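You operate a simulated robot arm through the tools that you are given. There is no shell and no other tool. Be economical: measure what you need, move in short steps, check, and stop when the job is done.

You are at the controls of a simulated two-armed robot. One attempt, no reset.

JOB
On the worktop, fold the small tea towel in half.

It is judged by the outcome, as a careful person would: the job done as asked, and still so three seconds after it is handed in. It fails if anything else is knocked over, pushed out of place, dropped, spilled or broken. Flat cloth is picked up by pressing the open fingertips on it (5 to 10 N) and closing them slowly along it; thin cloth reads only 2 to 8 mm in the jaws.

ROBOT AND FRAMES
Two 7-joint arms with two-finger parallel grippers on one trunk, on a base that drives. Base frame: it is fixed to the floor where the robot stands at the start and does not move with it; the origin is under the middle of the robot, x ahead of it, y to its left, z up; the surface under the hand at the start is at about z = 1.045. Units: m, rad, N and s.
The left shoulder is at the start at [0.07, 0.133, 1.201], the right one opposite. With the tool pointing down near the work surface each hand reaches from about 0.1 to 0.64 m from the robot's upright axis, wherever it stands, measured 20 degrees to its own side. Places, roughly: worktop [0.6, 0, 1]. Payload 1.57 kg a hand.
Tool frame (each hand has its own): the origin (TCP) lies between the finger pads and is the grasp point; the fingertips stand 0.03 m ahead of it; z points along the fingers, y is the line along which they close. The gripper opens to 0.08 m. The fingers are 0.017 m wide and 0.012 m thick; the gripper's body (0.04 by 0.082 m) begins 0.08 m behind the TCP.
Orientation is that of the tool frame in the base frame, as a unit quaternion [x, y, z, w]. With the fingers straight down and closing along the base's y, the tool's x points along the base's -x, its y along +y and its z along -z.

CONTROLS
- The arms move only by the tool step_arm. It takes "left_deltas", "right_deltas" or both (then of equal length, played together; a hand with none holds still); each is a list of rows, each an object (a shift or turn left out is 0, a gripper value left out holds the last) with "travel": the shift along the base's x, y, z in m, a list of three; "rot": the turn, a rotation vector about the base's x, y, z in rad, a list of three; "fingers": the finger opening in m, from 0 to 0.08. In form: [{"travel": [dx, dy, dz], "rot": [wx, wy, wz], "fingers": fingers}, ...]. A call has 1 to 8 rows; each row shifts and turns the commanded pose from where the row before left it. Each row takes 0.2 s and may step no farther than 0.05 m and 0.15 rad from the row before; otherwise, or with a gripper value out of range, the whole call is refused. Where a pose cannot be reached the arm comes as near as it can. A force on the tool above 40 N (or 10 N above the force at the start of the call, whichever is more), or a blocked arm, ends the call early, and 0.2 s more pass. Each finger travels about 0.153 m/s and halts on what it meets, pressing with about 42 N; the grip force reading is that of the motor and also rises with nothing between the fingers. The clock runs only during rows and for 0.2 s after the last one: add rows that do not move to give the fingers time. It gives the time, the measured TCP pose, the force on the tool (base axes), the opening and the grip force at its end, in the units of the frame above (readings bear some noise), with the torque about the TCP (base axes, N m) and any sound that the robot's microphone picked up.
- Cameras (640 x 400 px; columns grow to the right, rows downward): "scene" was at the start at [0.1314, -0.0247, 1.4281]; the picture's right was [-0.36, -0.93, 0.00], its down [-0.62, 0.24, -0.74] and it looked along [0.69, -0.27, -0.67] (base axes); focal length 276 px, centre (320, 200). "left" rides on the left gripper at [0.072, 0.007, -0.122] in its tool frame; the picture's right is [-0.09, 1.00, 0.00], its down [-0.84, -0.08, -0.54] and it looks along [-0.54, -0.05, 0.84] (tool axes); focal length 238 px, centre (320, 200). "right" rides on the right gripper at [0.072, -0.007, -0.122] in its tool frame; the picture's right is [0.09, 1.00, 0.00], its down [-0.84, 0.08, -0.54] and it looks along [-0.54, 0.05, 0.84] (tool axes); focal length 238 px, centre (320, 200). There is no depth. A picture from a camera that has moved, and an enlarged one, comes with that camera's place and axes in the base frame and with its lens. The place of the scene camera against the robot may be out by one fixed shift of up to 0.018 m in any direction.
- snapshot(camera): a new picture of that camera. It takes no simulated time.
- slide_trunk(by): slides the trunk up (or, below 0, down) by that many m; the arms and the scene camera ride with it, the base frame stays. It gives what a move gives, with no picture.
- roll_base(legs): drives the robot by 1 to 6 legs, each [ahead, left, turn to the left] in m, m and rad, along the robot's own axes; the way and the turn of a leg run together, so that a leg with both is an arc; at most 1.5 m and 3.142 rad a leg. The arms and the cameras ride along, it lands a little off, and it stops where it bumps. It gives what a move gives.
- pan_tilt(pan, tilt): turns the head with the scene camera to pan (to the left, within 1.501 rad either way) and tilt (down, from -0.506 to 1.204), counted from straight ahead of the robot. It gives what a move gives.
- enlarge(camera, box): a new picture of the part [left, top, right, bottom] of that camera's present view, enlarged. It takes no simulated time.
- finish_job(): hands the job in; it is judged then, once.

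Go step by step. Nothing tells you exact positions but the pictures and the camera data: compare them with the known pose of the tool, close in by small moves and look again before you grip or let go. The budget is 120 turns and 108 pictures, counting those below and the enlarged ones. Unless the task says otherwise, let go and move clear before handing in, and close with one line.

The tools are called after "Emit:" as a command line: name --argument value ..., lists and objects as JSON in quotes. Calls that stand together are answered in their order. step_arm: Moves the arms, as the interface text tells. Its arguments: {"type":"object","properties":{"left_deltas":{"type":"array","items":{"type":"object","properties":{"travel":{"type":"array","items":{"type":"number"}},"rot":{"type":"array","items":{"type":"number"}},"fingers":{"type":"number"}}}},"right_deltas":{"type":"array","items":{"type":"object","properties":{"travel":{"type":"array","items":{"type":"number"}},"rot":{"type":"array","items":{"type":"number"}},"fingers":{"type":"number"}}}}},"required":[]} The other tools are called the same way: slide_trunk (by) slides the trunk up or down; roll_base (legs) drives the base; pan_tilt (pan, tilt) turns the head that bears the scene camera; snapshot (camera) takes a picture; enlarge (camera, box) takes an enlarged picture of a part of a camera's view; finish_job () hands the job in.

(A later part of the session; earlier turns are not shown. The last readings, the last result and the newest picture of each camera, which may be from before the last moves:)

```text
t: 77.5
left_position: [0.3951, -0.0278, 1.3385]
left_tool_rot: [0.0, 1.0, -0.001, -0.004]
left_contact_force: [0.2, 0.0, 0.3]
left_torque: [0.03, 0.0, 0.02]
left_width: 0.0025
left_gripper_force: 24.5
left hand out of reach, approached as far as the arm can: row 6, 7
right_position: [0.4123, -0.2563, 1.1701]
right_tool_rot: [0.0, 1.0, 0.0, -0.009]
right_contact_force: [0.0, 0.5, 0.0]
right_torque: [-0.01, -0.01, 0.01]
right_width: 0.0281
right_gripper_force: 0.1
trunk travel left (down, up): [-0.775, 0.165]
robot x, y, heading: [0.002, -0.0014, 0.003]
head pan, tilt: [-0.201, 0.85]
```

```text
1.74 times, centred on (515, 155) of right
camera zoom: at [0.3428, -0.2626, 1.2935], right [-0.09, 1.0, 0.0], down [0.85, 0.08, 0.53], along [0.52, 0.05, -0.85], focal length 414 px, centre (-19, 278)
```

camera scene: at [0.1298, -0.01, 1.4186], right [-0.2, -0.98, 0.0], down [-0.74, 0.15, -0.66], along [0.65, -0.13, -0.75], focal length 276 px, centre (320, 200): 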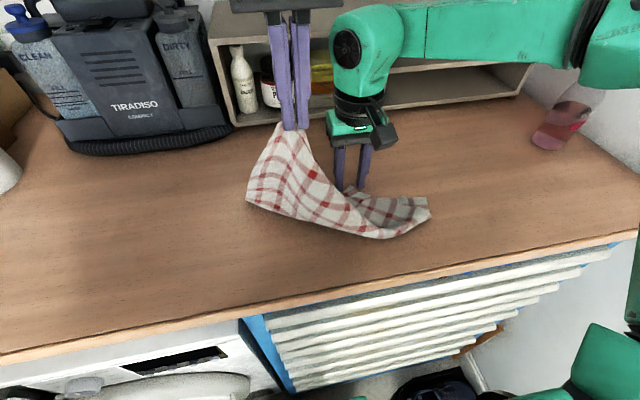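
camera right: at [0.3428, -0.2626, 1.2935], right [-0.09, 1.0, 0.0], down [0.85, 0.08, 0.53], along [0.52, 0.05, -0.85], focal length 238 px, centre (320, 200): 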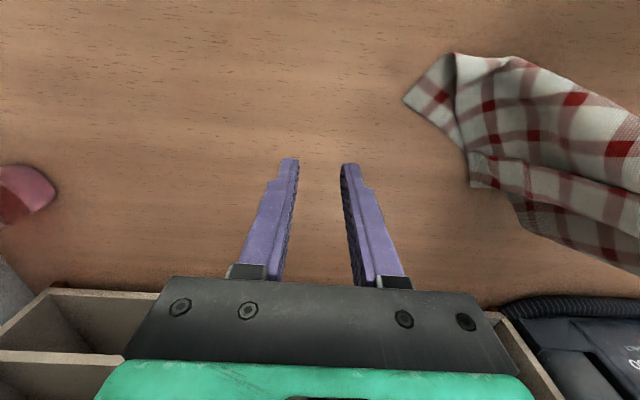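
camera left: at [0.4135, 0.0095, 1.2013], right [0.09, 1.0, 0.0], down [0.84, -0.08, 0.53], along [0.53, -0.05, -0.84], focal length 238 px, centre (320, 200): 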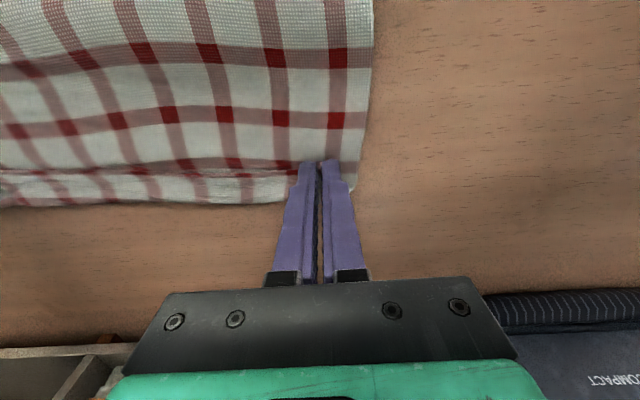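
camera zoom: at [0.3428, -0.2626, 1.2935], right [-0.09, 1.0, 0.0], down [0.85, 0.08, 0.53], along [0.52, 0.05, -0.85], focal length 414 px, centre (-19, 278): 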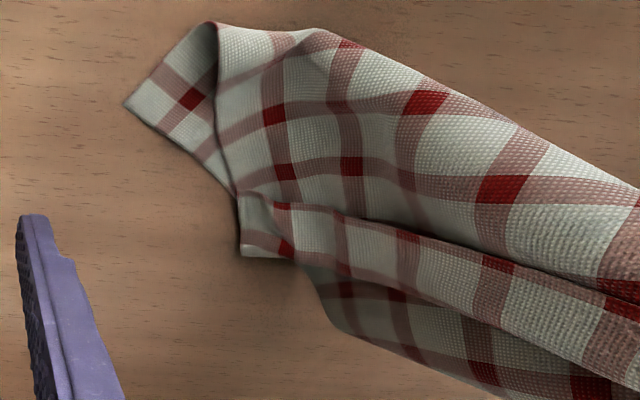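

The turned-back hem is clear now. I'll lower the left corner, press with both hands and slide the towel about 10 cm forward, which makes room to open it flat and refold cleanly.

Emit:
step_arm --left_deltas '[{"travel": [0, 0.005, -0.035]}, {"travel": [0, 0.005, -0.035]}, {"travel": [0, 0.005, -0.035]}, {"travel": [0, 0.005, -0.035]}, {"travel": [0, 0.005, -0.035]}, {"travel": [0, 0.003, -0.035]}, {"travel": [0, 0, -0.03]}, {"travel": [0, 0, -0.012]}]' --right_deltas '[{"travel": [-0.005, 0.015, 0], "fingers": 0.06}, {"travel": [-0.005, 0.015, 0]}, {"travel": [-0.002, 0.015, -0.02]}, {"travel": [0, 0, -0.03]}, {"travel": [0, 0, -0.025]}, {"travel": [0, 0, -0.01]}, {}, {}]'

Emit:
step_arm --left_deltas '[{"travel": [0, 0, -0.004]}, {"travel": [0, 0, -0.002]}, {}]' --right_deltas '[{"travel": [0, 0, -0.005]}, {"travel": [0, 0, -0.002]}, {}]'

Emit:
snapshot --camera "scene"

```text
t: 79.3
left_position: [0.396, 0.0012, 1.0871]
left_tool_rot: [-0.001, 1.0, -0.001, -0.004]
left_contact_force: [-0.1, -0.5, 2.3]
left_torque: [0.04, 0.02, 0.0]
left_width: 0.0024
left_gripper_force: 24.1
right_position: [0.4013, -0.2112, 1.0841]
right_tool_rot: [0.0, 1.0, 0.0, -0.01]
right_contact_force: [0.2, -0.1, -0.2]
right_torque: [0.0, 0.01, 0.0]
right_width: 0.06
right_gripper_force: 0.1
trunk travel left (down, up): [-0.775, 0.165]
robot x, y, heading: [0.0037, -0.0006, -0.003]
head pan, tilt: [-0.201, 0.85]
```

```text
t: 80.1
left_position: [0.3953, 0.0001, 1.0829]
left_tool_rot: [-0.001, 1.0, -0.001, -0.003]
left_contact_force: [1.7, -1.0, 17.8]
left_torque: [-0.19, -0.18, 0.0]
left_width: 0.0025
left_gripper_force: 23.9
right_position: [0.4006, -0.2107, 1.0779]
right_tool_rot: [0.001, 1.0, -0.001, -0.009]
right_contact_force: [-0.2, 0.3, 0.4]
right_torque: [-0.03, -0.04, 0.0]
right_width: 0.06
right_gripper_force: 0.0
trunk travel left (down, up): [-0.775, 0.165]
robot x, y, heading: [0.0035, -0.0004, 0.0]
head pan, tilt: [-0.201, 0.85]
```

```text
15 pictures are left
camera scene: at [0.1284, -0.0099, 1.419], right [-0.2, -0.98, 0.0], down [-0.74, 0.15, -0.66], along [0.65, -0.13, -0.75], focal length 276 px, centre (320, 200)
```

scene: 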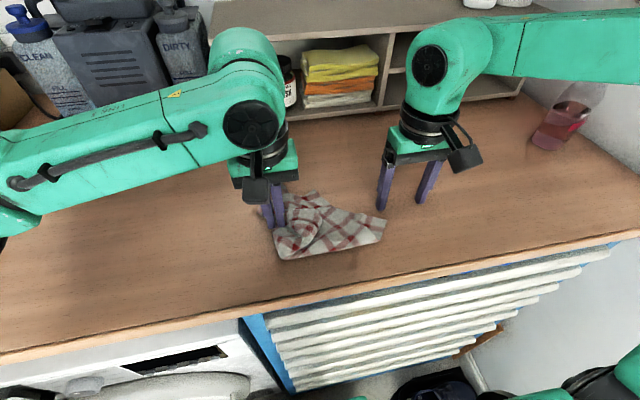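

The towel got pulled into a heap when I lifted too high. I'll hold the left corner up again and find the neighbouring corner for the right hand, to stretch the hem out in the air.

Emit:
slide_trunk --by 0.16

Emit:
step_arm --left_deltas '[{"travel": [0, 0, 0.04]}, {"travel": [0, 0, 0.04]}, {"travel": [0, 0, 0.04]}, {"travel": [0, 0, 0.04]}, {"travel": [0, 0, 0.04]}, {"travel": [0, 0, 0.03]}, {}]' --right_deltas '[{"travel": [-0.03, 0, 0]}, {"travel": [-0.03, 0, 0]}, {"travel": [-0.03, 0, 0]}, {}, {}, {}, {}]'

Emit:
snapshot --camera "right"

Emit:
snapshot --camera "scene"

```text
t: 82.0
left_position: [0.3959, 0.0015, 1.2397]
left_tool_rot: [-0.001, 1.0, 0.0, -0.005]
left_contact_force: [0.1, -0.9, 0.6]
left_torque: [0.02, 0.02, 0.02]
left_width: 0.0026
left_gripper_force: 23.7
right_position: [0.401, -0.2116, 1.2365]
right_tool_rot: [0.0, 1.0, 0.001, -0.01]
right_contact_force: [0.2, 0.8, 0.4]
right_torque: [0.0, -0.01, -0.02]
right_width: 0.0601
right_gripper_force: 0.2
trunk travel left (down, up): [-0.935, 0.005]
robot x, y, heading: [-0.0035, 0.0008, -0.002]
head pan, tilt: [-0.201, 0.85]
```

```text
t: 83.6
left_position: [0.3964, -0.0004, 1.4706]
left_tool_rot: [0.0, 1.0, -0.002, -0.005]
left_contact_force: [0.1, 0.3, 0.4]
left_torque: [0.0, -0.05, -0.02]
left_width: 0.0025
left_gripper_force: 24.3
right_position: [0.3101, -0.2118, 1.2359]
right_tool_rot: [0.0, 1.0, 0.0, -0.009]
right_contact_force: [-0.1, 0.5, 0.4]
right_torque: [0.03, 0.01, 0.0]
right_width: 0.0599
right_gripper_force: 0.0
trunk travel left (down, up): [-0.935, 0.005]
robot x, y, heading: [0.0042, -0.0014, -0.001]
head pan, tilt: [-0.201, 0.85]
```

```text
14 pictures are left
camera right: at [0.2414, -0.2183, 1.36], right [-0.09, 1.0, 0.0], down [0.85, 0.08, 0.53], along [0.52, 0.05, -0.85], focal length 238 px, centre (320, 200)
```

right: 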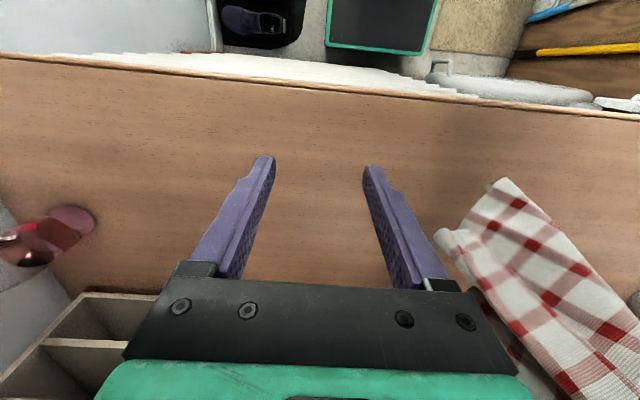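

```text
13 pictures are left
camera scene: at [0.1303, -0.0099, 1.5786], right [-0.2, -0.98, 0.0], down [-0.74, 0.15, -0.66], along [0.65, -0.13, -0.75], focal length 276 px, centre (320, 200)
```

scene: 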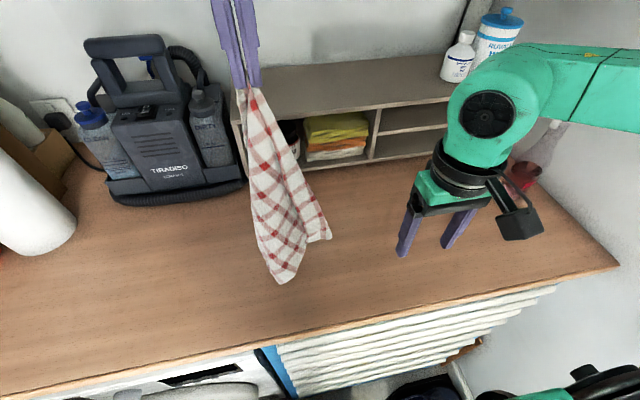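

Hanging from the left hand, the towel shows a free neighbouring corner at about (0.382, −0.085, 1.17). I'll yaw the right hand 90° so its fingers straddle the sheet, and bring it up beside that corner.

Emit:
step_arm --right_deltas '[{"travel": [0.01, 0, 0], "rot": [0, 0, 0.145]}, {"travel": [0.01, 0, 0], "rot": [0, 0, 0.145]}, {"travel": [0.01, 0, -0.01], "rot": [0, 0, 0.145]}, {"travel": [0.01, 0, -0.01], "rot": [0, 0, 0.145]}, {"travel": [0.01, 0, -0.01], "rot": [0, 0, 0.145]}, {"travel": [0.01, 0, -0.01], "rot": [0, 0, 0.145]}, {"travel": [0.01, 0.005, -0.01], "rot": [0, 0, 0.145]}, {"travel": [0.002, 0.005, -0.01], "rot": [0, 0, 0.145]}]'

Emit:
step_arm --right_deltas '[{"rot": [0, 0, 0.14]}, {"rot": [0, 0, 0.14]}, {"rot": [0, 0, 0.13], "fingers": 0.07}, {}]'

Emit:
snapshot --camera "right"

```text
t: 85.4
left_position: [0.396, -0.0002, 1.4696]
left_tool_rot: [0.0, 1.0, 0.0, -0.005]
left_contact_force: [0.0, 0.5, -0.5]
left_torque: [0.01, 0.02, -0.04]
left_width: 0.0028
left_gripper_force: 23.6
right_position: [0.2944, -0.0915, 1.1667]
right_tool_rot: [-0.547, 0.837, -0.007, -0.008]
right_contact_force: [0.6, -1.0, -0.3]
right_torque: [-0.01, -0.03, 0.01]
right_width: 0.0599
right_gripper_force: 0.0
right hand out of reach, approached as far as the arm can: row 5, 6, 7, 8
trunk travel left (down, up): [-0.935, 0.005]
robot x, y, heading: [0.001, 0.0015, 0.003]
head pan, tilt: [-0.201, 0.85]
```

```text
t: 86.4
left_position: [0.396, -0.0004, 1.4709]
left_tool_rot: [-0.001, 1.0, 0.0, -0.005]
left_contact_force: [-0.2, 0.9, -0.2]
left_torque: [0.06, 0.0, -0.02]
left_width: 0.0026
left_gripper_force: 24.3
right_position: [0.219, -0.0495, 1.1545]
right_tool_rot: [-0.703, 0.711, -0.01, -0.002]
right_contact_force: [-1.2, 0.4, -0.2]
right_torque: [0.0, -0.01, -0.05]
right_width: 0.0701
right_gripper_force: 0.1
right hand out of reach, approached as far as the arm can: row 1, 2, 3
trunk travel left (down, up): [-0.935, 0.005]
robot x, y, heading: [0.0011, -0.0008, -0.002]
head pan, tilt: [-0.201, 0.85]
```

```text
12 pictures are left
camera right: at [0.223, -0.1189, 1.2779], right [-1.0, -0.08, -0.01], down [-0.07, 0.85, 0.53], along [-0.03, 0.53, -0.85], focal length 238 px, centre (320, 200)
```

right: 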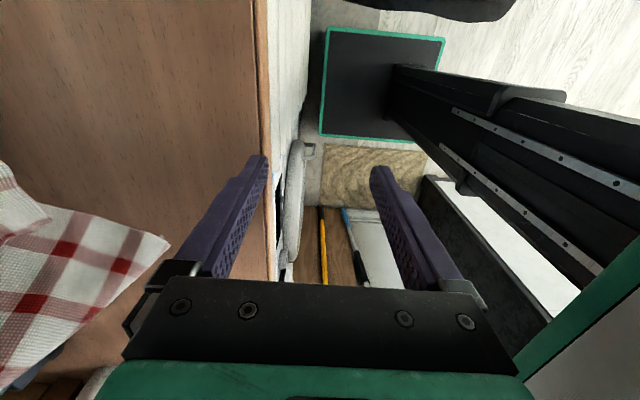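

That yaw runs into wrist limits, so I'll undo it. I'll lay the towel out along the table to the left by lowering the held corner sideways, then grasp the exposed neighbour corner on the table.

Emit:
step_arm --right_deltas '[{"travel": [0, -0.02, 0.01], "rot": [0, 0, -0.145]}, {"travel": [0, -0.02, 0.01], "rot": [0, 0, -0.145]}, {"travel": [0, -0.03, 0.01], "rot": [0, 0, -0.145]}, {"travel": [0, -0.03, 0.01], "rot": [0, 0, -0.145]}, {"travel": [0, -0.03, 0.01], "rot": [0, 0, -0.145]}, {"travel": [0.01, -0.03, 0], "rot": [0, 0, -0.145]}, {"travel": [0.02, -0.03, 0], "rot": [0, 0, -0.145]}, {"travel": [0.03, -0.02, 0], "rot": [0, 0, -0.145]}]'

Emit:
step_arm --left_deltas '[{"travel": [0, 0.03, -0.01]}, {"travel": [0, 0.03, -0.015]}, {"travel": [0, 0.03, -0.02]}, {"travel": [0, 0.03, -0.025]}, {}]' --right_deltas '[{"travel": [0.03, 0, 0], "rot": [0, 0, -0.145]}, {"travel": [0.02, 0, 0], "rot": [0, 0, -0.145]}, {"travel": [0.02, 0, 0], "rot": [0, 0, -0.12]}, {}, {}]'

Emit:
slide_trunk --by -0.16

Emit:
step_arm --left_deltas '[{"travel": [0, 0.03, -0.02]}, {"travel": [0, 0.03, -0.025]}, {"travel": [0, 0.03, -0.025]}, {"travel": [0, 0.03, -0.03]}, {"travel": [0, 0.02, -0.025]}, {"travel": [0, 0.01, -0.02]}, {}]'

Emit:
snapshot --camera "scene"

```text
t: 88.2
left_position: [0.3983, 0.0008, 1.4699]
left_tool_rot: [0.0, 1.0, -0.001, -0.007]
left_contact_force: [-0.2, 0.3, -0.5]
left_torque: [0.04, 0.01, 0.02]
left_width: 0.0025
left_gripper_force: 24.1
right_position: [0.3038, -0.2381, 1.2193]
right_tool_rot: [-0.25, 0.968, -0.002, -0.01]
right_contact_force: [0.7, 0.1, 0.2]
right_torque: [0.01, 0.01, 0.02]
right_width: 0.0701
right_gripper_force: 0.1
right hand out of reach, approached as far as the arm can: row 4
trunk travel left (down, up): [-0.935, 0.005]
robot x, y, heading: [0.0011, -0.0013, 0.0]
head pan, tilt: [-0.201, 0.85]
```

```text
t: 89.4
left_position: [0.3945, 0.1204, 1.4008]
left_tool_rot: [-0.001, 1.0, -0.001, -0.006]
left_contact_force: [0.0, 0.0, -0.4]
left_torque: [0.04, -0.01, 0.02]
left_width: 0.0025
left_gripper_force: 23.9
right_position: [0.3714, -0.2375, 1.2182]
right_tool_rot: [-0.048, 0.999, 0.0, -0.01]
right_contact_force: [0.5, 0.3, 0.3]
right_torque: [0.04, -0.04, 0.02]
right_width: 0.0702
right_gripper_force: 0.1
trunk travel left (down, up): [-0.935, 0.005]
robot x, y, heading: [-0.0002, 0.0024, 0.001]
head pan, tilt: [-0.201, 0.85]
```

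```text
t: 90.9
left_position: [0.3931, 0.1187, 1.2534]
left_tool_rot: [0.0, 1.0, 0.0, -0.005]
left_contact_force: [0.5, -0.5, -0.4]
left_torque: [0.03, -0.01, -0.01]
left_width: 0.0024
left_gripper_force: 24.4
right_position: [0.371, -0.2395, 1.0757]
right_tool_rot: [-0.047, 0.999, -0.001, -0.008]
right_contact_force: [-5.8, -1.6, 5.7]
right_torque: [-0.25, 0.15, -0.16]
right_width: 0.0698
right_gripper_force: 0.1
trunk travel left (down, up): [-0.788, 0.152]
robot x, y, heading: [0.0023, -0.0006, -0.001]
head pan, tilt: [-0.201, 0.85]
stopped: the force on the tool passed its limit at 56 N (the readings are from after the stop); the commanded pose is now the measured one
```

```text
t: 92.5
left_position: [0.3951, 0.2685, 1.109]
left_tool_rot: [-0.001, 1.0, -0.001, -0.004]
left_contact_force: [-0.5, -0.8, 0.1]
left_torque: [0.03, -0.02, 0.0]
left_width: 0.0027
left_gripper_force: 23.8
right_position: [0.3718, -0.238, 1.0743]
right_tool_rot: [-0.048, 0.999, -0.001, -0.007]
right_contact_force: [-1.6, -0.2, 2.4]
right_torque: [-0.09, -0.03, -0.05]
right_width: 0.0696
right_gripper_force: 0.1
trunk travel left (down, up): [-0.788, 0.152]
robot x, y, heading: [0.0025, 0.0023, -0.003]
head pan, tilt: [-0.201, 0.85]
```

```text
11 pictures are left
camera scene: at [0.1292, -0.0098, 1.4317], right [-0.2, -0.98, 0.0], down [-0.74, 0.15, -0.66], along [0.65, -0.13, -0.75], focal length 276 px, centre (320, 200)
```

scene: 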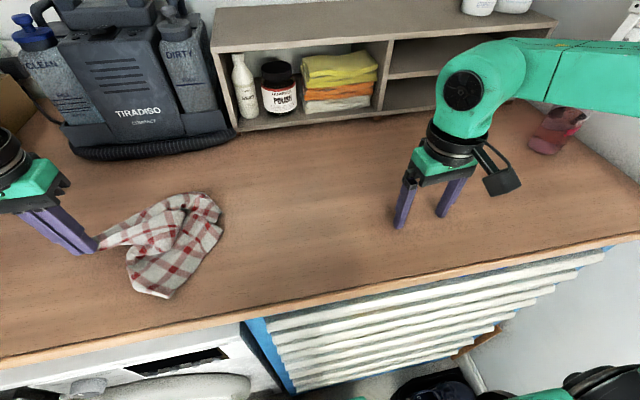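

The towel lies spread on the left, still held at one corner. I'll zoom in to identify its other corners.

Emit:
enlarge --camera "scene" --box '[80, 170, 260, 310]'

```text
2.86 times, centred on (170, 240) of scene
camera zoom: at [0.1292, -0.0098, 1.4317], right [-0.2, -0.98, 0.0], down [-0.74, 0.15, -0.66], along [0.65, -0.13, -0.75], focal length 788 px, centre (749, 86)
```

zoom: 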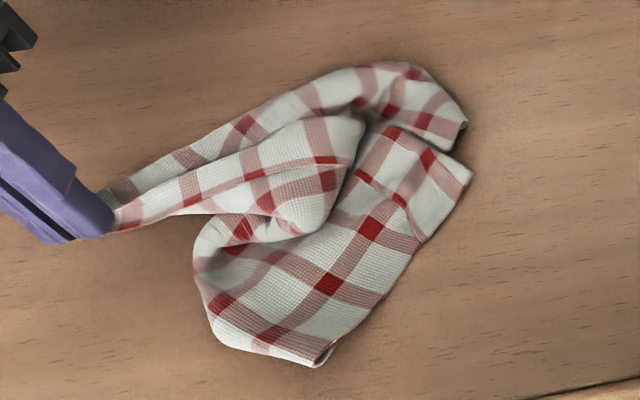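

I'll bring the right hand over to the near free corner at about (0.313, 0.162). Whether it is adjacent to the held corner will show from the distance at which the edge goes taut.

Emit:
step_arm --right_deltas '[{"travel": [0, 0, 0.045], "rot": [0, 0, -0.09]}, {"travel": [-0.01, 0.04, 0.02], "fingers": 0.03}, {"travel": [-0.01, 0.045, 0]}, {"travel": [-0.01, 0.045, 0]}, {"travel": [-0.01, 0.045, 0]}, {"travel": [-0.01, 0.045, 0]}, {"travel": [0, 0.045, 0]}, {"travel": [0, 0.045, 0]}]'

Emit:
step_arm --right_deltas '[{"travel": [0, 0.045, 0]}, {"travel": [0, 0.043, -0.01]}, {"travel": [0, 0, -0.02]}, {}]'

Emit:
enlarge --camera "right" --box '[160, 60, 480, 260]'

```text
t: 94.3
left_position: [0.395, 0.2696, 1.1091]
left_tool_rot: [0.0, 1.0, -0.002, -0.005]
left_contact_force: [0.3, 0.1, 1.1]
left_torque: [0.01, -0.01, -0.01]
left_width: 0.0026
left_gripper_force: 24.0
right_position: [0.3225, -0.0328, 1.1425]
right_tool_rot: [0.0, 1.0, 0.002, -0.007]
right_contact_force: [-0.9, 0.2, 0.1]
right_torque: [-0.03, -0.02, 0.03]
right_width: 0.03
right_gripper_force: 0.1
right hand out of reach, approached as far as the arm can: row 6, 7, 8
trunk travel left (down, up): [-0.788, 0.152]
robot x, y, heading: [-0.0003, 0.0007, 0.005]
head pan, tilt: [-0.201, 0.85]
```

```text
t: 95.3
left_position: [0.3955, 0.2689, 1.1081]
left_tool_rot: [0.001, 1.0, -0.001, -0.005]
left_contact_force: [-0.1, 0.1, 0.5]
left_torque: [0.03, -0.02, 0.0]
left_width: 0.0027
left_gripper_force: 24.2
right_position: [0.3212, -0.0331, 1.1205]
right_tool_rot: [-0.003, 1.0, 0.001, -0.007]
right_contact_force: [0.0, -1.0, 0.5]
right_torque: [0.02, 0.01, 0.04]
right_width: 0.0299
right_gripper_force: 0.0
right hand out of reach, approached as far as the arm can: row 1, 2
trunk travel left (down, up): [-0.788, 0.152]
robot x, y, heading: [-0.0015, -0.0017, -0.002]
head pan, tilt: [-0.201, 0.85]
```

```text
2.00 times, centred on (320, 160) of right
camera zoom: at [0.2506, -0.04, 1.2439], right [-0.1, 1.0, 0.0], down [0.84, 0.08, 0.53], along [0.53, 0.05, -0.85], focal length 477 px, centre (320, 280)
```

zoom: 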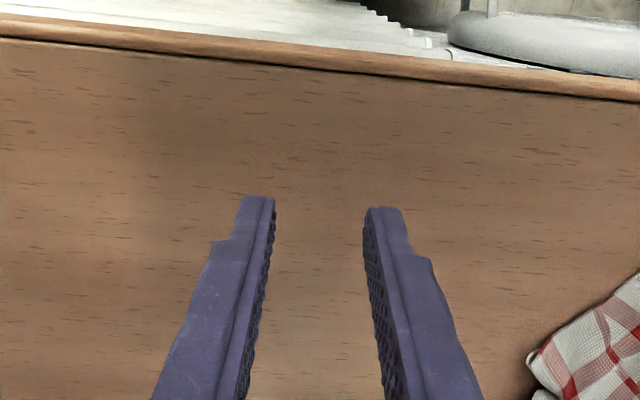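

The right hand can't reach that far left. I'll release the held corner, then press with the left hand and slide the whole towel about 25 cm right, to where both hands can work.

Emit:
step_arm --left_deltas '[{"travel": [0, 0, -0.015]}, {"travel": [0, 0, -0.008]}, {"fingers": 0.02}, {"fingers": 0.03}, {"travel": [0, 0, 0.03]}, {"travel": [0, 0, 0.03]}, {"travel": [0, -0.03, 0], "fingers": 0.06}, {"travel": [0, -0.04, 0]}]' --right_deltas '[{"travel": [0, -0.03, 0.03]}, {"travel": [0, -0.03, 0.03]}, {"travel": [0, -0.04, 0]}, {"travel": [0, -0.04, 0]}, {"travel": [0, -0.04, 0]}, {"travel": [0, -0.04, 0]}, {"travel": [0, -0.04, 0]}, {}]'

Emit:
step_arm --left_deltas '[{"travel": [-0.005, -0.04, 0]}, {"travel": [0, 0, -0.03]}, {"travel": [0, 0, -0.02]}, {"travel": [0, 0, -0.005]}, {}]'

```text
t: 97.1
left_position: [0.3954, 0.1976, 1.1465]
left_tool_rot: [-0.001, 1.0, 0.0, -0.007]
left_contact_force: [0.6, -0.1, 0.3]
left_torque: [0.03, -0.02, 0.0]
left_width: 0.0598
left_gripper_force: 0.2
right_position: [0.3222, -0.294, 1.1802]
right_tool_rot: [-0.004, 1.0, 0.0, -0.008]
right_contact_force: [0.2, 1.3, 0.2]
right_torque: [0.02, 0.02, 0.03]
right_width: 0.0301
right_gripper_force: 0.0
trunk travel left (down, up): [-0.788, 0.152]
robot x, y, heading: [-0.0051, -0.0014, 0.003]
head pan, tilt: [-0.201, 0.85]
```

```text
t: 98.3
left_position: [0.3911, 0.1583, 1.091]
left_tool_rot: [0.0, 1.0, 0.0, -0.005]
left_contact_force: [-0.1, -0.5, -0.1]
left_torque: [0.0, 0.03, -0.01]
left_width: 0.0599
left_gripper_force: 0.0
right_position: [0.3217, -0.2931, 1.1811]
right_tool_rot: [-0.003, 1.0, 0.0, -0.008]
right_contact_force: [0.9, 0.4, 0.3]
right_torque: [0.02, 0.02, -0.01]
right_width: 0.0295
right_gripper_force: 0.0
trunk travel left (down, up): [-0.788, 0.152]
robot x, y, heading: [0.0033, -0.001, 0.005]
head pan, tilt: [-0.201, 0.85]
```

Emit:
step_arm --left_deltas '[{"travel": [0, 0, -0.005]}, {"travel": [0, 0, -0.003]}, {"travel": [0, 0, -0.002]}, {}]'

```text
t: 99.3
left_position: [0.3899, 0.1593, 1.0809]
left_tool_rot: [0.001, 1.0, -0.001, -0.005]
left_contact_force: [0.1, 0.8, 2.5]
left_torque: [0.08, -0.01, -0.02]
left_width: 0.0602
left_gripper_force: 0.3
right_position: [0.3211, -0.2928, 1.1825]
right_tool_rot: [-0.002, 1.0, -0.001, -0.009]
right_contact_force: [-0.7, 0.1, -0.4]
right_torque: [0.01, 0.02, -0.01]
right_width: 0.03
right_gripper_force: 0.0
trunk travel left (down, up): [-0.788, 0.152]
robot x, y, heading: [-0.0029, 0.0012, -0.002]
head pan, tilt: [-0.201, 0.85]
```

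Light contact is made. I'll press slightly more and slide right.

Emit:
step_arm --left_deltas '[{"travel": [0, 0, -0.002]}, {"travel": [0, -0.01, 0]}, {"travel": [0, -0.02, 0]}, {"travel": [0, -0.02, 0]}, {"travel": [0, -0.02, 0]}, {"travel": [0, -0.02, 0]}, {"travel": [0, -0.02, 0]}, {"travel": [0, -0.02, 0]}]'

Emit:
step_arm --left_deltas '[{"travel": [0, -0.02, 0]}, {"travel": [0, -0.02, 0]}, {"travel": [0, -0.02, 0]}, {"travel": [0, -0.02, 0]}, {"travel": [0, 0, 0.03]}, {"travel": [-0.02, 0.03, 0.03]}, {"travel": [0, 0.04, 0.02]}, {"travel": [0, 0.04, 0]}]'

Emit:
enlarge --camera "scene" --box '[220, 120, 460, 290]'

```text
t: 101.1
left_position: [0.3872, 0.0278, 1.0793]
left_tool_rot: [0.0, 1.0, -0.001, -0.005]
left_contact_force: [-2.0, 0.8, 14.8]
left_torque: [0.5, -0.04, 0.04]
left_width: 0.0606
left_gripper_force: 0.5
right_position: [0.3201, -0.2939, 1.1812]
right_tool_rot: [-0.003, 1.0, 0.001, -0.007]
right_contact_force: [-0.2, 0.1, 0.3]
right_torque: [-0.01, 0.0, -0.01]
right_width: 0.03
right_gripper_force: 0.0
trunk travel left (down, up): [-0.788, 0.152]
robot x, y, heading: [0.0017, 0.0001, 0.003]
head pan, tilt: [-0.201, 0.85]
```

```text
t: 102.9
left_position: [0.3717, 0.0602, 1.1586]
left_tool_rot: [0.0, 1.0, -0.001, -0.006]
left_contact_force: [0.3, 0.3, -0.6]
left_torque: [0.02, -0.01, -0.01]
left_width: 0.0603
left_gripper_force: 0.0
right_position: [0.3207, -0.2915, 1.1814]
right_tool_rot: [-0.003, 1.0, -0.001, -0.008]
right_contact_force: [-0.1, -0.5, 0.3]
right_torque: [0.0, 0.0, -0.03]
right_width: 0.0298
right_gripper_force: 0.1
trunk travel left (down, up): [-0.788, 0.152]
robot x, y, heading: [0.0025, -0.003, -0.002]
head pan, tilt: [-0.201, 0.85]
```

```text
2.35 times, centred on (340, 205) of scene
camera zoom: at [0.1302, -0.0082, 1.4315], right [-0.2, -0.98, 0.0], down [-0.74, 0.15, -0.66], along [0.65, -0.13, -0.75], focal length 649 px, centre (273, 188)
```

zoom: 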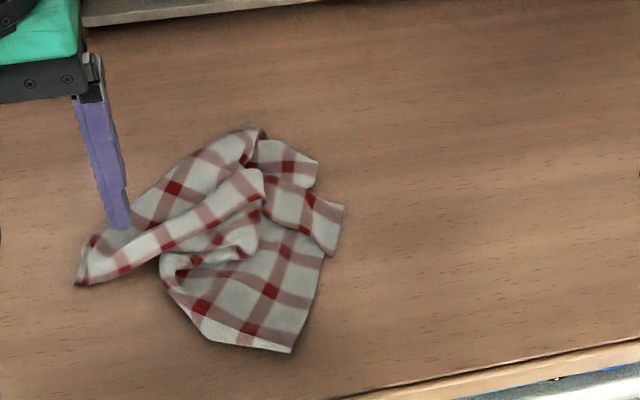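

The towel slid right intact. The previously held corner is now at about (0.39, 0.065) and another clear corner at (0.31, −0.063), both in reach, so I'll grip them.

Emit:
step_arm --left_deltas '[{"travel": [0.009, 0, 0], "fingers": 0.035}, {"travel": [0.009, 0, 0]}, {"travel": [0, 0, -0.025]}, {"travel": [0, 0, -0.03]}, {"travel": [0, 0, -0.02]}, {"travel": [0, 0, -0.005]}, {}, {}]' --right_deltas '[{"travel": [0, 0.045, 0]}, {"travel": [0, 0.045, 0]}, {"travel": [0, 0.045, -0.01]}, {"travel": [0, 0.045, -0.02]}, {"travel": [-0.001, 0.045, -0.03]}, {"travel": [0, 0, -0.03]}, {"travel": [0, 0, -0.01]}, {}]'

Emit:
enlarge --camera "right" --box '[160, 60, 560, 310]'

```text
refused: row 5 steps farther than a row can; nothing moved
```

```text
1.60 times, centred on (360, 185) of right
camera zoom: at [0.2511, -0.2986, 1.3051], right [-0.1, 1.0, 0.0], down [0.84, 0.08, 0.53], along [0.53, 0.05, -0.85], focal length 381 px, centre (256, 224)
```

zoom: 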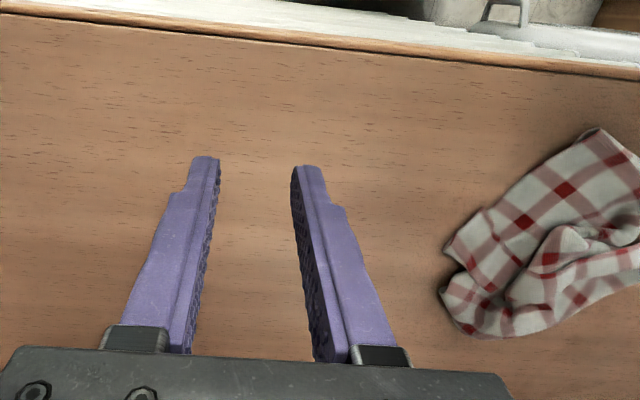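

Emit:
step_arm --left_deltas '[{"travel": [0.009, 0, 0], "fingers": 0.035}, {"travel": [0.009, 0, 0]}, {"travel": [0, 0, -0.025]}, {"travel": [0, 0, -0.03]}, {"travel": [0, 0, -0.02]}, {"travel": [0, 0, -0.005]}, {}, {}]' --right_deltas '[{"travel": [0, 0.045, 0]}, {"travel": [0, 0.045, 0]}, {"travel": [0, 0.045, -0.01]}, {"travel": [0, 0.045, -0.01]}, {"travel": [0, 0.045, -0.01]}, {"travel": [0, 0.005, -0.035]}, {"travel": [0, 0, -0.03]}, {"travel": [0, 0, -0.007]}]'

Emit:
step_arm --left_deltas '[{"travel": [0, 0, -0.001]}, {}]' --right_deltas '[{"travel": [0, 0, -0.001]}, {}]'

```text
t: 104.7
left_position: [0.3895, 0.0612, 1.0793]
left_tool_rot: [0.0, 1.0, -0.001, -0.005]
left_contact_force: [0.9, 0.3, 0.0]
left_torque: [-0.01, 0.02, -0.01]
left_width: 0.0352
left_gripper_force: 0.0
right_position: [0.3209, -0.0636, 1.0784]
right_tool_rot: [-0.002, 1.0, 0.0, -0.008]
right_contact_force: [-0.2, 0.0, -0.2]
right_torque: [-0.01, 0.02, 0.01]
right_width: 0.0299
right_gripper_force: 0.0
trunk travel left (down, up): [-0.788, 0.152]
robot x, y, heading: [0.0018, -0.0004, -0.003]
head pan, tilt: [-0.201, 0.85]
```

```text
t: 105.3
left_position: [0.3878, 0.059, 1.0781]
left_tool_rot: [0.0, 1.0, -0.001, -0.005]
left_contact_force: [0.4, 0.7, -0.4]
left_torque: [0.0, -0.03, -0.01]
left_width: 0.0355
left_gripper_force: 0.0
right_position: [0.3208, -0.0636, 1.0768]
right_tool_rot: [-0.002, 1.0, 0.0, -0.008]
right_contact_force: [-1.1, -0.6, 1.0]
right_torque: [-0.01, 0.0, 0.06]
right_width: 0.0297
right_gripper_force: 0.0
trunk travel left (down, up): [-0.788, 0.152]
robot x, y, heading: [-0.0008, -0.0001, 0.004]
head pan, tilt: [-0.201, 0.85]
```

Emit:
step_arm --left_deltas '[{"travel": [0, 0, -0.0015]}, {"fingers": 0.031}, {"fingers": 0.027}, {"fingers": 0.023}, {"fingers": 0.019}, {"fingers": 0.015}, {"fingers": 0.011}, {"fingers": 0.007}]' --right_deltas '[{"travel": [0, 0.003, -0.001]}, {"fingers": 0.026}, {"fingers": 0.023}, {"fingers": 0.02}, {"fingers": 0.016}, {"fingers": 0.012}, {"fingers": 0.009}, {"fingers": 0.006}]'

Emit:
step_arm --left_deltas '[{"fingers": 0.003}, {"fingers": 0.0}, {}, {}]' --right_deltas '[{"fingers": 0.003}, {"fingers": 0.0}, {}, {}]'

```text
t: 107.1
left_position: [0.3861, 0.0591, 1.0775]
left_tool_rot: [-0.001, 1.0, -0.001, -0.005]
left_contact_force: [-0.2, 1.3, 2.2]
left_torque: [0.01, -0.06, 0.02]
left_width: 0.0064
left_gripper_force: 0.0
right_position: [0.3208, -0.0614, 1.0772]
right_tool_rot: [-0.003, 1.0, 0.0, -0.007]
right_contact_force: [0.0, -1.3, 7.8]
right_torque: [-0.02, -0.05, -0.04]
right_width: 0.005
right_gripper_force: 0.1
trunk travel left (down, up): [-0.788, 0.152]
robot x, y, heading: [-0.0005, 0.0027, 0.001]
head pan, tilt: [-0.201, 0.85]
```

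```text
t: 108.1
left_position: [0.3878, 0.059, 1.0778]
left_tool_rot: [0.0, 1.0, -0.001, -0.005]
left_contact_force: [1.3, -0.4, 2.3]
left_torque: [-0.03, -0.04, -0.03]
left_width: 0.0022
left_gripper_force: 24.4
right_position: [0.3211, -0.0605, 1.0778]
right_tool_rot: [-0.003, 1.0, -0.001, -0.007]
right_contact_force: [0.9, 0.4, 7.8]
right_torque: [0.07, -0.04, -0.01]
right_width: 0.0019
right_gripper_force: 23.3
trunk travel left (down, up): [-0.788, 0.152]
robot x, y, heading: [-0.0002, 0.0015, -0.006]
head pan, tilt: [-0.201, 0.85]
```

Both hands hold a single ply (about 2 mm). I'll lift them together, level them and spread apart until the edge goes taut.

Emit:
step_arm --left_deltas '[{"travel": [0, 0, 0.03]}, {"travel": [0.002, 0, 0.04]}, {"travel": [0.002, 0, 0.04]}, {"travel": [0.002, 0, 0.04]}, {"travel": [0.002, 0, 0.04]}, {"travel": [0.002, 0.01, 0.04]}, {"travel": [0.002, 0.01, 0.04]}, {"travel": [0, 0.01, 0.03]}]' --right_deltas '[{"travel": [0, 0, 0.03]}, {"travel": [0.013, 0, 0.04]}, {"travel": [0.013, -0.005, 0.04]}, {"travel": [0.013, -0.01, 0.04]}, {"travel": [0.013, -0.02, 0.04]}, {"travel": [0.013, -0.02, 0.04]}, {"travel": [0.013, -0.02, 0.04]}, {"travel": [0, -0.02, 0.03]}]'

```text
t: 109.9
left_position: [0.3963, 0.0858, 1.3784]
left_tool_rot: [0.001, 1.0, 0.0, -0.003]
left_contact_force: [0.2, -0.1, -0.5]
left_torque: [-0.02, -0.03, 0.03]
left_width: 0.0023
left_gripper_force: 23.3
right_position: [0.3719, -0.1759, 1.34]
right_tool_rot: [-0.003, 1.0, 0.002, -0.005]
right_contact_force: [-0.8, -0.7, -0.3]
right_torque: [0.04, -0.03, 0.01]
right_width: 0.0021
right_gripper_force: 23.5
right hand out of reach, approached as far as the arm can: row 6, 7, 8
trunk travel left (down, up): [-0.788, 0.152]
robot x, y, heading: [0.0014, 0.0001, 0.001]
head pan, tilt: [-0.201, 0.85]
```

No tension yet at 0.266 m. I'll spread further in small steps.

Emit:
step_arm --left_deltas '[{"travel": [-0.008, 0.008, -0.013]}, {"travel": [-0.008, 0.008, -0.013]}, {"travel": [-0.008, 0.006, -0.012]}, {}]'

Emit:
snapshot --camera "scene"

```text
t: 110.9
left_position: [0.3768, 0.1112, 1.3376]
left_tool_rot: [-0.002, 1.0, -0.001, -0.006]
left_contact_force: [-0.6, 0.3, 0.2]
left_torque: [0.01, 0.02, -0.02]
left_width: 0.0023
left_gripper_force: 24.0
right_position: [0.3775, -0.1725, 1.3388]
right_tool_rot: [-0.003, 1.0, 0.001, -0.007]
right_contact_force: [0.2, 0.5, -0.4]
right_torque: [0.01, 0.02, 0.01]
right_width: 0.0018
right_gripper_force: 24.0
trunk travel left (down, up): [-0.788, 0.152]
robot x, y, heading: [-0.0037, -0.0002, 0.0]
head pan, tilt: [-0.201, 0.85]
```

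```text
6 pictures are left
camera scene: at [0.1305, -0.0098, 1.4315], right [-0.2, -0.98, 0.0], down [-0.74, 0.15, -0.66], along [0.65, -0.13, -0.75], focal length 276 px, centre (320, 200)
```

scene: 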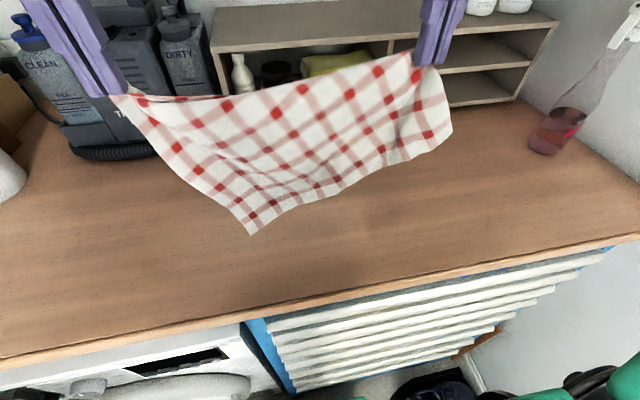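

The right hand holds a point mid-edge, not a corner, but the corner adjacent to the left hand's hangs just above the table at about (0.385, 0.04). I'll shift right, lay the right side down and release it, then re-grip that adjacent corner.

Emit:
step_arm --left_deltas '[{"travel": [0, -0.025, 0]}, {"travel": [0, -0.025, 0]}, {"travel": [0, -0.025, 0]}, {"travel": [0, -0.025, -0.005]}, {"travel": [0, -0.005, -0.005]}, {"travel": [0, 0, -0.005]}, {"travel": [0, 0, -0.005]}, {}]' --right_deltas '[{"travel": [0, -0.03, -0.02]}, {"travel": [0, -0.03, -0.03]}, {"travel": [0, -0.03, -0.035]}, {"travel": [0.005, -0.03, -0.035]}, {"travel": [0.005, -0.02, -0.04]}, {"travel": [0.01, -0.01, -0.04]}, {"travel": [0.01, -0.01, -0.03]}, {"travel": [0.005, 0, -0.01]}]'

Emit:
step_arm --right_deltas '[{"travel": [0.005, 0, -0.01]}, {"fingers": 0.02}, {"fingers": 0.035}, {"travel": [0, -0.01, 0.03]}, {"travel": [-0.03, -0.01, 0.03]}, {"travel": [-0.03, 0, 0.02]}]'

Emit:
snapshot --camera "scene"

```text
t: 112.7
left_position: [0.3751, 0.0004, 1.3142]
left_tool_rot: [0.004, 1.0, -0.006, -0.008]
left_contact_force: [3.1, -24.9, -15.7]
left_torque: [-0.71, 0.01, -0.16]
left_width: 0.0028
left_gripper_force: 24.5
right_position: [0.4101, -0.3266, 1.1068]
right_tool_rot: [-0.006, 1.0, 0.01, -0.004]
right_contact_force: [-3.0, 25.2, 15.3]
right_torque: [0.74, -0.08, 0.25]
right_width: 0.0023
right_gripper_force: 23.9
trunk travel left (down, up): [-0.788, 0.152]
robot x, y, heading: [-0.0015, 0.0009, -0.002]
head pan, tilt: [-0.201, 0.85]
stopped in row 8 (left hand): the force on the tool passed its limit at 42 N (the readings are from after the stop); the commanded pose is now the measured one
```

```text
t: 114.1
left_position: [0.3735, 0.0046, 1.3184]
left_tool_rot: [0.002, 1.0, -0.003, -0.005]
left_contact_force: [0.1, -7.2, -1.9]
left_torque: [-0.18, 0.01, -0.04]
left_width: 0.0024
left_gripper_force: 23.9
right_position: [0.3529, -0.35, 1.1747]
right_tool_rot: [-0.004, 1.0, 0.006, -0.005]
right_contact_force: [0.3, 6.8, 2.5]
right_torque: [0.23, -0.03, 0.06]
right_width: 0.0412
right_gripper_force: 3.1
trunk travel left (down, up): [-0.788, 0.152]
robot x, y, heading: [0.0013, 0.002, 0.003]
head pan, tilt: [-0.201, 0.85]
```

```text
5 pictures are left
camera scene: at [0.1278, -0.0102, 1.4318], right [-0.2, -0.98, 0.0], down [-0.74, 0.15, -0.66], along [0.65, -0.13, -0.75], focal length 276 px, centre (320, 200)
```

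scene: 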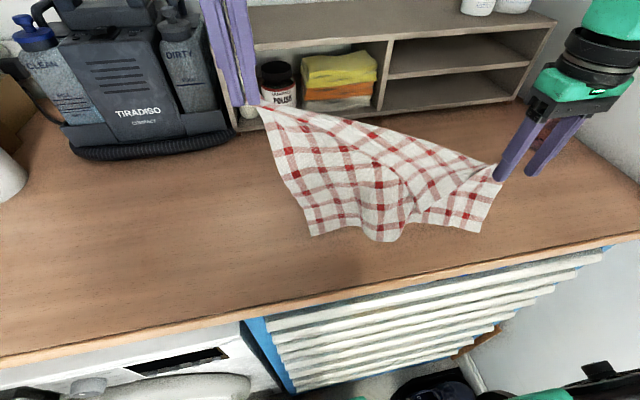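

The hands were on diagonal corners, and the cloth is still hooked on the right finger. I'll slacken it and slip the finger out upward. The adjacent corner rests on the table at about (0.374, −0.058).

Emit:
step_arm --right_deltas '[{"travel": [0.02, 0.03, -0.03]}, {"travel": [0.02, 0.03, -0.03], "fingers": 0.05}, {"travel": [0, 0, -0.01], "fingers": 0.05}, {}, {"travel": [0, 0, 0.045]}, {"travel": [0, 0, 0.045]}, {"travel": [0, 0, 0.045]}, {}]'

```text
t: 115.9
left_position: [0.3761, 0.005, 1.3167]
left_tool_rot: [0.002, 1.0, -0.003, -0.007]
left_contact_force: [0.6, 0.5, -0.9]
left_torque: [-0.01, 0.03, -0.02]
left_width: 0.0025
left_gripper_force: 23.6
right_position: [0.3947, -0.2888, 1.2379]
right_tool_rot: [-0.005, 1.0, 0.007, -0.007]
right_contact_force: [0.2, 0.6, -0.8]
right_torque: [0.03, 0.0, 0.0]
right_width: 0.0501
right_gripper_force: 0.0
trunk travel left (down, up): [-0.788, 0.152]
robot x, y, heading: [0.0, -0.0, 0.002]
head pan, tilt: [-0.201, 0.85]
```

Emit:
enlarge --camera "scene" --box '[200, 80, 520, 280]'

```text
2.00 times, centred on (360, 180) of scene
camera zoom: at [0.1304, -0.0101, 1.4315], right [-0.2, -0.98, 0.0], down [-0.74, 0.15, -0.66], along [0.65, -0.13, -0.75], focal length 552 px, centre (240, 240)
```

zoom: 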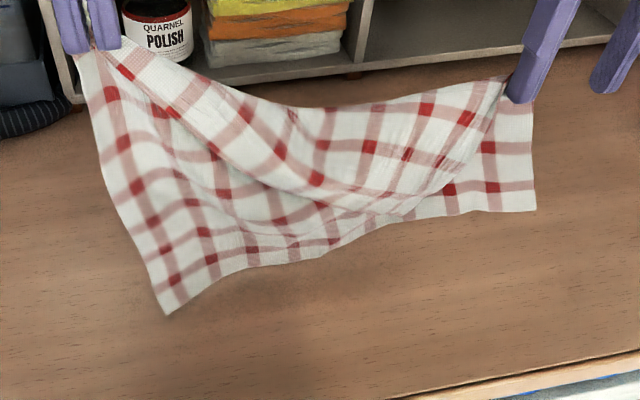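

The cloth is still caught on the right finger. I'll open the right hand fully while low, to let it drop off.

Emit:
step_arm --right_deltas '[{"travel": [0, 0, -0.04]}, {"travel": [0, 0, -0.04]}, {"travel": [0, 0, -0.04]}, {"fingers": 0.08}, {}, {"travel": [0, 0.02, 0]}, {"travel": [0, 0, 0.045]}, {"travel": [-0.03, -0.01, 0.03]}]'

Emit:
step_arm --right_deltas '[{"travel": [-0.03, 0, 0.03]}, {"travel": [-0.02, 0, 0.01]}, {}]'

Emit:
enlarge --camera "scene" --box '[200, 80, 520, 280]'

```text
t: 117.7
left_position: [0.3726, 0.0018, 1.3178]
left_tool_rot: [0.002, 1.0, -0.003, -0.005]
left_contact_force: [0.7, -0.1, -0.7]
left_torque: [0.02, -0.01, -0.02]
left_width: 0.0023
left_gripper_force: 24.5
right_position: [0.3612, -0.2806, 1.1954]
right_tool_rot: [-0.005, 1.0, 0.006, -0.005]
right_contact_force: [-0.8, -0.2, 0.8]
right_torque: [0.0, 0.0, 0.0]
right_width: 0.0799
right_gripper_force: 0.1
trunk travel left (down, up): [-0.788, 0.152]
robot x, y, heading: [-0.0022, -0.0022, -0.004]
head pan, tilt: [-0.201, 0.85]
```

```text
t: 118.5
left_position: [0.377, 0.0029, 1.3166]
left_tool_rot: [0.002, 1.0, -0.003, -0.007]
left_contact_force: [0.6, 0.0, -0.8]
left_torque: [0.0, 0.05, 0.03]
left_width: 0.0022
left_gripper_force: 23.3
right_position: [0.3149, -0.2778, 1.234]
right_tool_rot: [-0.004, 1.0, 0.006, -0.007]
right_contact_force: [0.2, 0.2, 0.2]
right_torque: [0.01, 0.02, 0.0]
right_width: 0.0802
right_gripper_force: 0.0
trunk travel left (down, up): [-0.788, 0.152]
robot x, y, heading: [0.0029, 0.0022, 0.003]
head pan, tilt: [-0.201, 0.85]
```

```text
2.00 times, centred on (360, 180) of scene
camera zoom: at [0.1315, -0.0103, 1.4314], right [-0.2, -0.98, 0.0], down [-0.74, 0.15, -0.66], along [0.65, -0.13, -0.75], focal length 552 px, centre (240, 240)
```

zoom: 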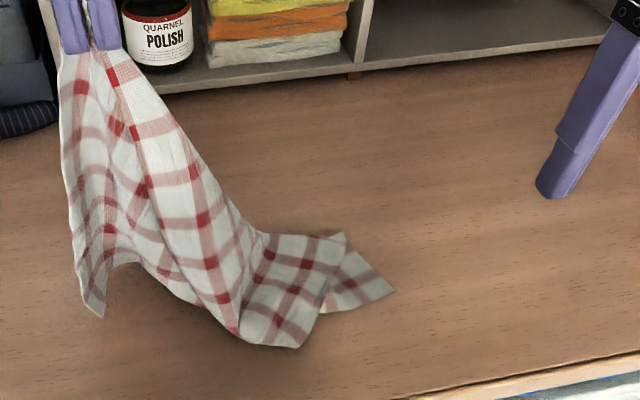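

Released. There is now a likely adjacent corner lying on the table at about (0.332, −0.102). I'll pinch it with the right hand and test its edge length by tension.

Emit:
step_arm --right_deltas '[{"travel": [0.007, 0.045, 0], "fingers": 0.03}, {"travel": [0.007, 0.045, 0]}, {"travel": [0.007, 0.045, -0.01]}, {"travel": [0.006, 0.043, -0.02]}, {"travel": [0, 0, -0.045]}, {"travel": [0, 0, -0.045]}, {"travel": [0, 0, -0.033]}, {}]'

Emit:
step_arm --right_deltas '[{"travel": [0, 0, -0.0025]}, {"travel": [0, 0, -0.001]}, {}]'

```text
t: 120.3
left_position: [0.3761, 0.0047, 1.3174]
left_tool_rot: [0.002, 1.0, -0.003, -0.006]
left_contact_force: [-0.5, -0.8, 0.2]
left_torque: [0.02, 0.01, 0.0]
left_width: 0.0023
left_gripper_force: 24.0
right_position: [0.3415, -0.1008, 1.0799]
right_tool_rot: [-0.004, 1.0, 0.007, -0.005]
right_contact_force: [0.2, 0.5, 0.3]
right_torque: [0.01, 0.03, 0.01]
right_width: 0.0301
right_gripper_force: 0.1
trunk travel left (down, up): [-0.788, 0.152]
robot x, y, heading: [0.0035, 0.0006, -0.0]
head pan, tilt: [-0.201, 0.85]
```

```text
t: 121.1
left_position: [0.376, 0.0029, 1.3163]
left_tool_rot: [0.002, 1.0, -0.004, -0.006]
left_contact_force: [0.2, -0.4, 0.3]
left_torque: [-0.01, 0.0, 0.0]
left_width: 0.0021
left_gripper_force: 23.8
right_position: [0.3416, -0.1008, 1.0788]
right_tool_rot: [-0.004, 1.0, 0.006, -0.006]
right_contact_force: [-0.2, 0.1, 1.5]
right_torque: [0.02, -0.01, -0.01]
right_width: 0.0303
right_gripper_force: 0.0
trunk travel left (down, up): [-0.788, 0.152]
robot x, y, heading: [-0.0012, -0.0022, -0.003]
head pan, tilt: [-0.201, 0.85]
```

Emit:
step_arm --right_deltas '[{"travel": [0, 0, -0.001], "fingers": 0.027}, {"fingers": 0.023}, {"fingers": 0.019}, {"fingers": 0.015}, {"fingers": 0.011}, {"fingers": 0.007}, {"fingers": 0.003}, {"fingers": 0.0}]'

Emit:
step_arm --right_deltas '[{}, {}]'

```text
t: 122.9
left_position: [0.3746, 0.0044, 1.3174]
left_tool_rot: [0.002, 1.0, -0.005, -0.006]
left_contact_force: [-0.2, -0.5, -0.4]
left_torque: [0.02, 0.02, 0.01]
left_width: 0.0026
left_gripper_force: 24.1
right_position: [0.3406, -0.1017, 1.0782]
right_tool_rot: [-0.005, 1.0, 0.006, -0.005]
right_contact_force: [0.2, 0.1, 6.3]
right_torque: [0.05, -0.02, -0.02]
right_width: 0.0025
right_gripper_force: 23.5
trunk travel left (down, up): [-0.788, 0.152]
robot x, y, heading: [0.0031, 0.0038, 0.002]
head pan, tilt: [-0.201, 0.85]
```

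```text
t: 123.5
left_position: [0.3752, 0.0043, 1.317]
left_tool_rot: [0.002, 1.0, -0.004, -0.006]
left_contact_force: [-0.8, 0.0, -1.6]
left_torque: [0.01, 0.01, -0.02]
left_width: 0.0023
left_gripper_force: 23.9
right_position: [0.3412, -0.1007, 1.0768]
right_tool_rot: [-0.005, 1.0, 0.006, -0.005]
right_contact_force: [-0.1, 0.0, 7.5]
right_torque: [0.02, -0.05, -0.01]
right_width: 0.0022
right_gripper_force: 24.0
trunk travel left (down, up): [-0.788, 0.152]
robot x, y, heading: [-0.0002, -0.0013, 0.002]
head pan, tilt: [-0.201, 0.85]
```

Gripped at 2.2 mm. I'll raise the right hand level with the left and spread gradually, watching for tension.

Emit:
step_arm --right_deltas '[{"travel": [0.004, -0.01, 0.04]}, {"travel": [0.005, -0.015, 0.04]}, {"travel": [0.005, -0.015, 0.04]}, {"travel": [0.005, -0.02, 0.04]}, {"travel": [0.005, -0.02, 0.04]}, {"travel": [0.005, -0.02, 0.04]}, {"travel": [0.003, -0.02, 0]}, {}]'

Emit:
step_arm --right_deltas '[{"travel": [0, -0.015, 0]}, {"travel": [0, -0.01, 0]}, {}]'

```text
t: 125.3
left_position: [0.3774, 0.0035, 1.3156]
left_tool_rot: [0.002, 1.0, -0.004, -0.007]
left_contact_force: [-0.2, 0.2, 0.3]
left_torque: [-0.02, -0.01, 0.0]
left_width: 0.0023
left_gripper_force: 23.9
right_position: [0.3732, -0.2211, 1.3167]
right_tool_rot: [-0.004, 1.0, 0.006, -0.006]
right_contact_force: [-0.6, 0.5, -0.3]
right_torque: [-0.02, 0.03, 0.01]
right_width: 0.0024
right_gripper_force: 23.7
trunk travel left (down, up): [-0.788, 0.152]
robot x, y, heading: [-0.0003, -0.0025, -0.006]
head pan, tilt: [-0.201, 0.85]
```

```text
t: 126.1
left_position: [0.3759, 0.0046, 1.3167]
left_tool_rot: [0.002, 1.0, -0.004, -0.006]
left_contact_force: [1.4, 0.1, -0.2]
left_torque: [-0.04, -0.02, 0.0]
left_width: 0.0021
left_gripper_force: 24.0
right_position: [0.3742, -0.2457, 1.3176]
right_tool_rot: [-0.004, 1.0, 0.007, -0.006]
right_contact_force: [-1.3, -0.2, 1.2]
right_torque: [-0.01, 0.03, 0.04]
right_width: 0.0024
right_gripper_force: 24.5
trunk travel left (down, up): [-0.788, 0.152]
robot x, y, heading: [0.0017, 0.0002, 0.007]
head pan, tilt: [-0.201, 0.85]
```

Emit:
step_arm --right_deltas '[{"travel": [0, -0.008, 0]}, {"travel": [0, -0.008, 0]}, {}]'

Emit:
step_arm --right_deltas '[{"travel": [0, -0.008, 0]}, {"travel": [0, -0.006, 0]}, {}]'

```text
t: 126.9
left_position: [0.3757, 0.0049, 1.317]
left_tool_rot: [0.002, 1.0, -0.004, -0.006]
left_contact_force: [-0.2, 1.0, -0.2]
left_torque: [-0.01, -0.03, 0.01]
left_width: 0.0023
left_gripper_force: 23.7
right_position: [0.3737, -0.2618, 1.3157]
right_tool_rot: [-0.005, 1.0, 0.007, -0.006]
right_contact_force: [-0.3, 0.5, -0.6]
right_torque: [0.0, -0.02, -0.01]
right_width: 0.0022
right_gripper_force: 23.6
trunk travel left (down, up): [-0.788, 0.152]
robot x, y, heading: [0.001, -0.0047, -0.009]
head pan, tilt: [-0.201, 0.85]
```

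```text
t: 127.7
left_position: [0.3746, 0.004, 1.3181]
left_tool_rot: [0.002, 1.0, -0.005, -0.006]
left_contact_force: [0.8, -1.5, -0.4]
left_torque: [-0.05, -0.02, 0.0]
left_width: 0.0026
left_gripper_force: 23.1
right_position: [0.3728, -0.2757, 1.3179]
right_tool_rot: [-0.006, 1.0, 0.007, -0.006]
right_contact_force: [-0.7, 1.4, -0.4]
right_torque: [0.04, -0.01, 0.0]
right_width: 0.0024
right_gripper_force: 24.4
trunk travel left (down, up): [-0.788, 0.152]
robot x, y, heading: [-0.0006, -0.0017, 0.003]
head pan, tilt: [-0.201, 0.85]
```

Emit:
step_arm --right_deltas '[{"travel": [0, -0.004, 0]}, {}, {}]'

Emit:
snapshot --camera "scene"

```text
t: 128.5
left_position: [0.376, 0.0035, 1.3174]
left_tool_rot: [0.002, 1.0, -0.005, -0.007]
left_contact_force: [-0.3, -2.0, -0.7]
left_torque: [-0.07, 0.0, 0.0]
left_width: 0.0024
left_gripper_force: 23.8
right_position: [0.374, -0.2801, 1.3174]
right_tool_rot: [-0.004, 1.0, 0.006, -0.007]
right_contact_force: [-1.7, 2.4, -0.2]
right_torque: [0.09, 0.04, 0.02]
right_width: 0.0024
right_gripper_force: 24.1
trunk travel left (down, up): [-0.788, 0.152]
robot x, y, heading: [-0.0054, 0.0014, 0.0]
head pan, tilt: [-0.201, 0.85]
```

```text
2 pictures are left
camera scene: at [0.1301, -0.0099, 1.4315], right [-0.2, -0.98, 0.0], down [-0.74, 0.15, -0.66], along [0.65, -0.13, -0.75], focal length 276 px, centre (320, 200)
```

scene: 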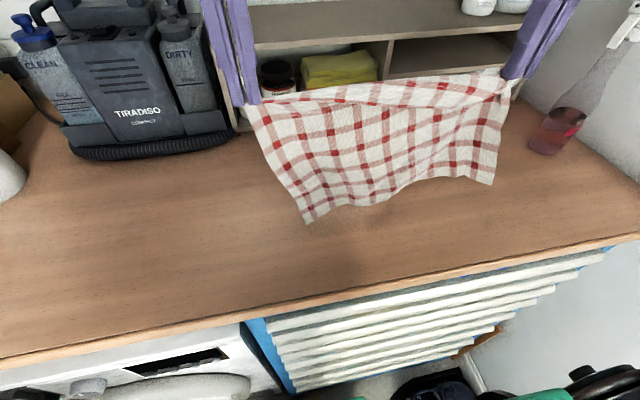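

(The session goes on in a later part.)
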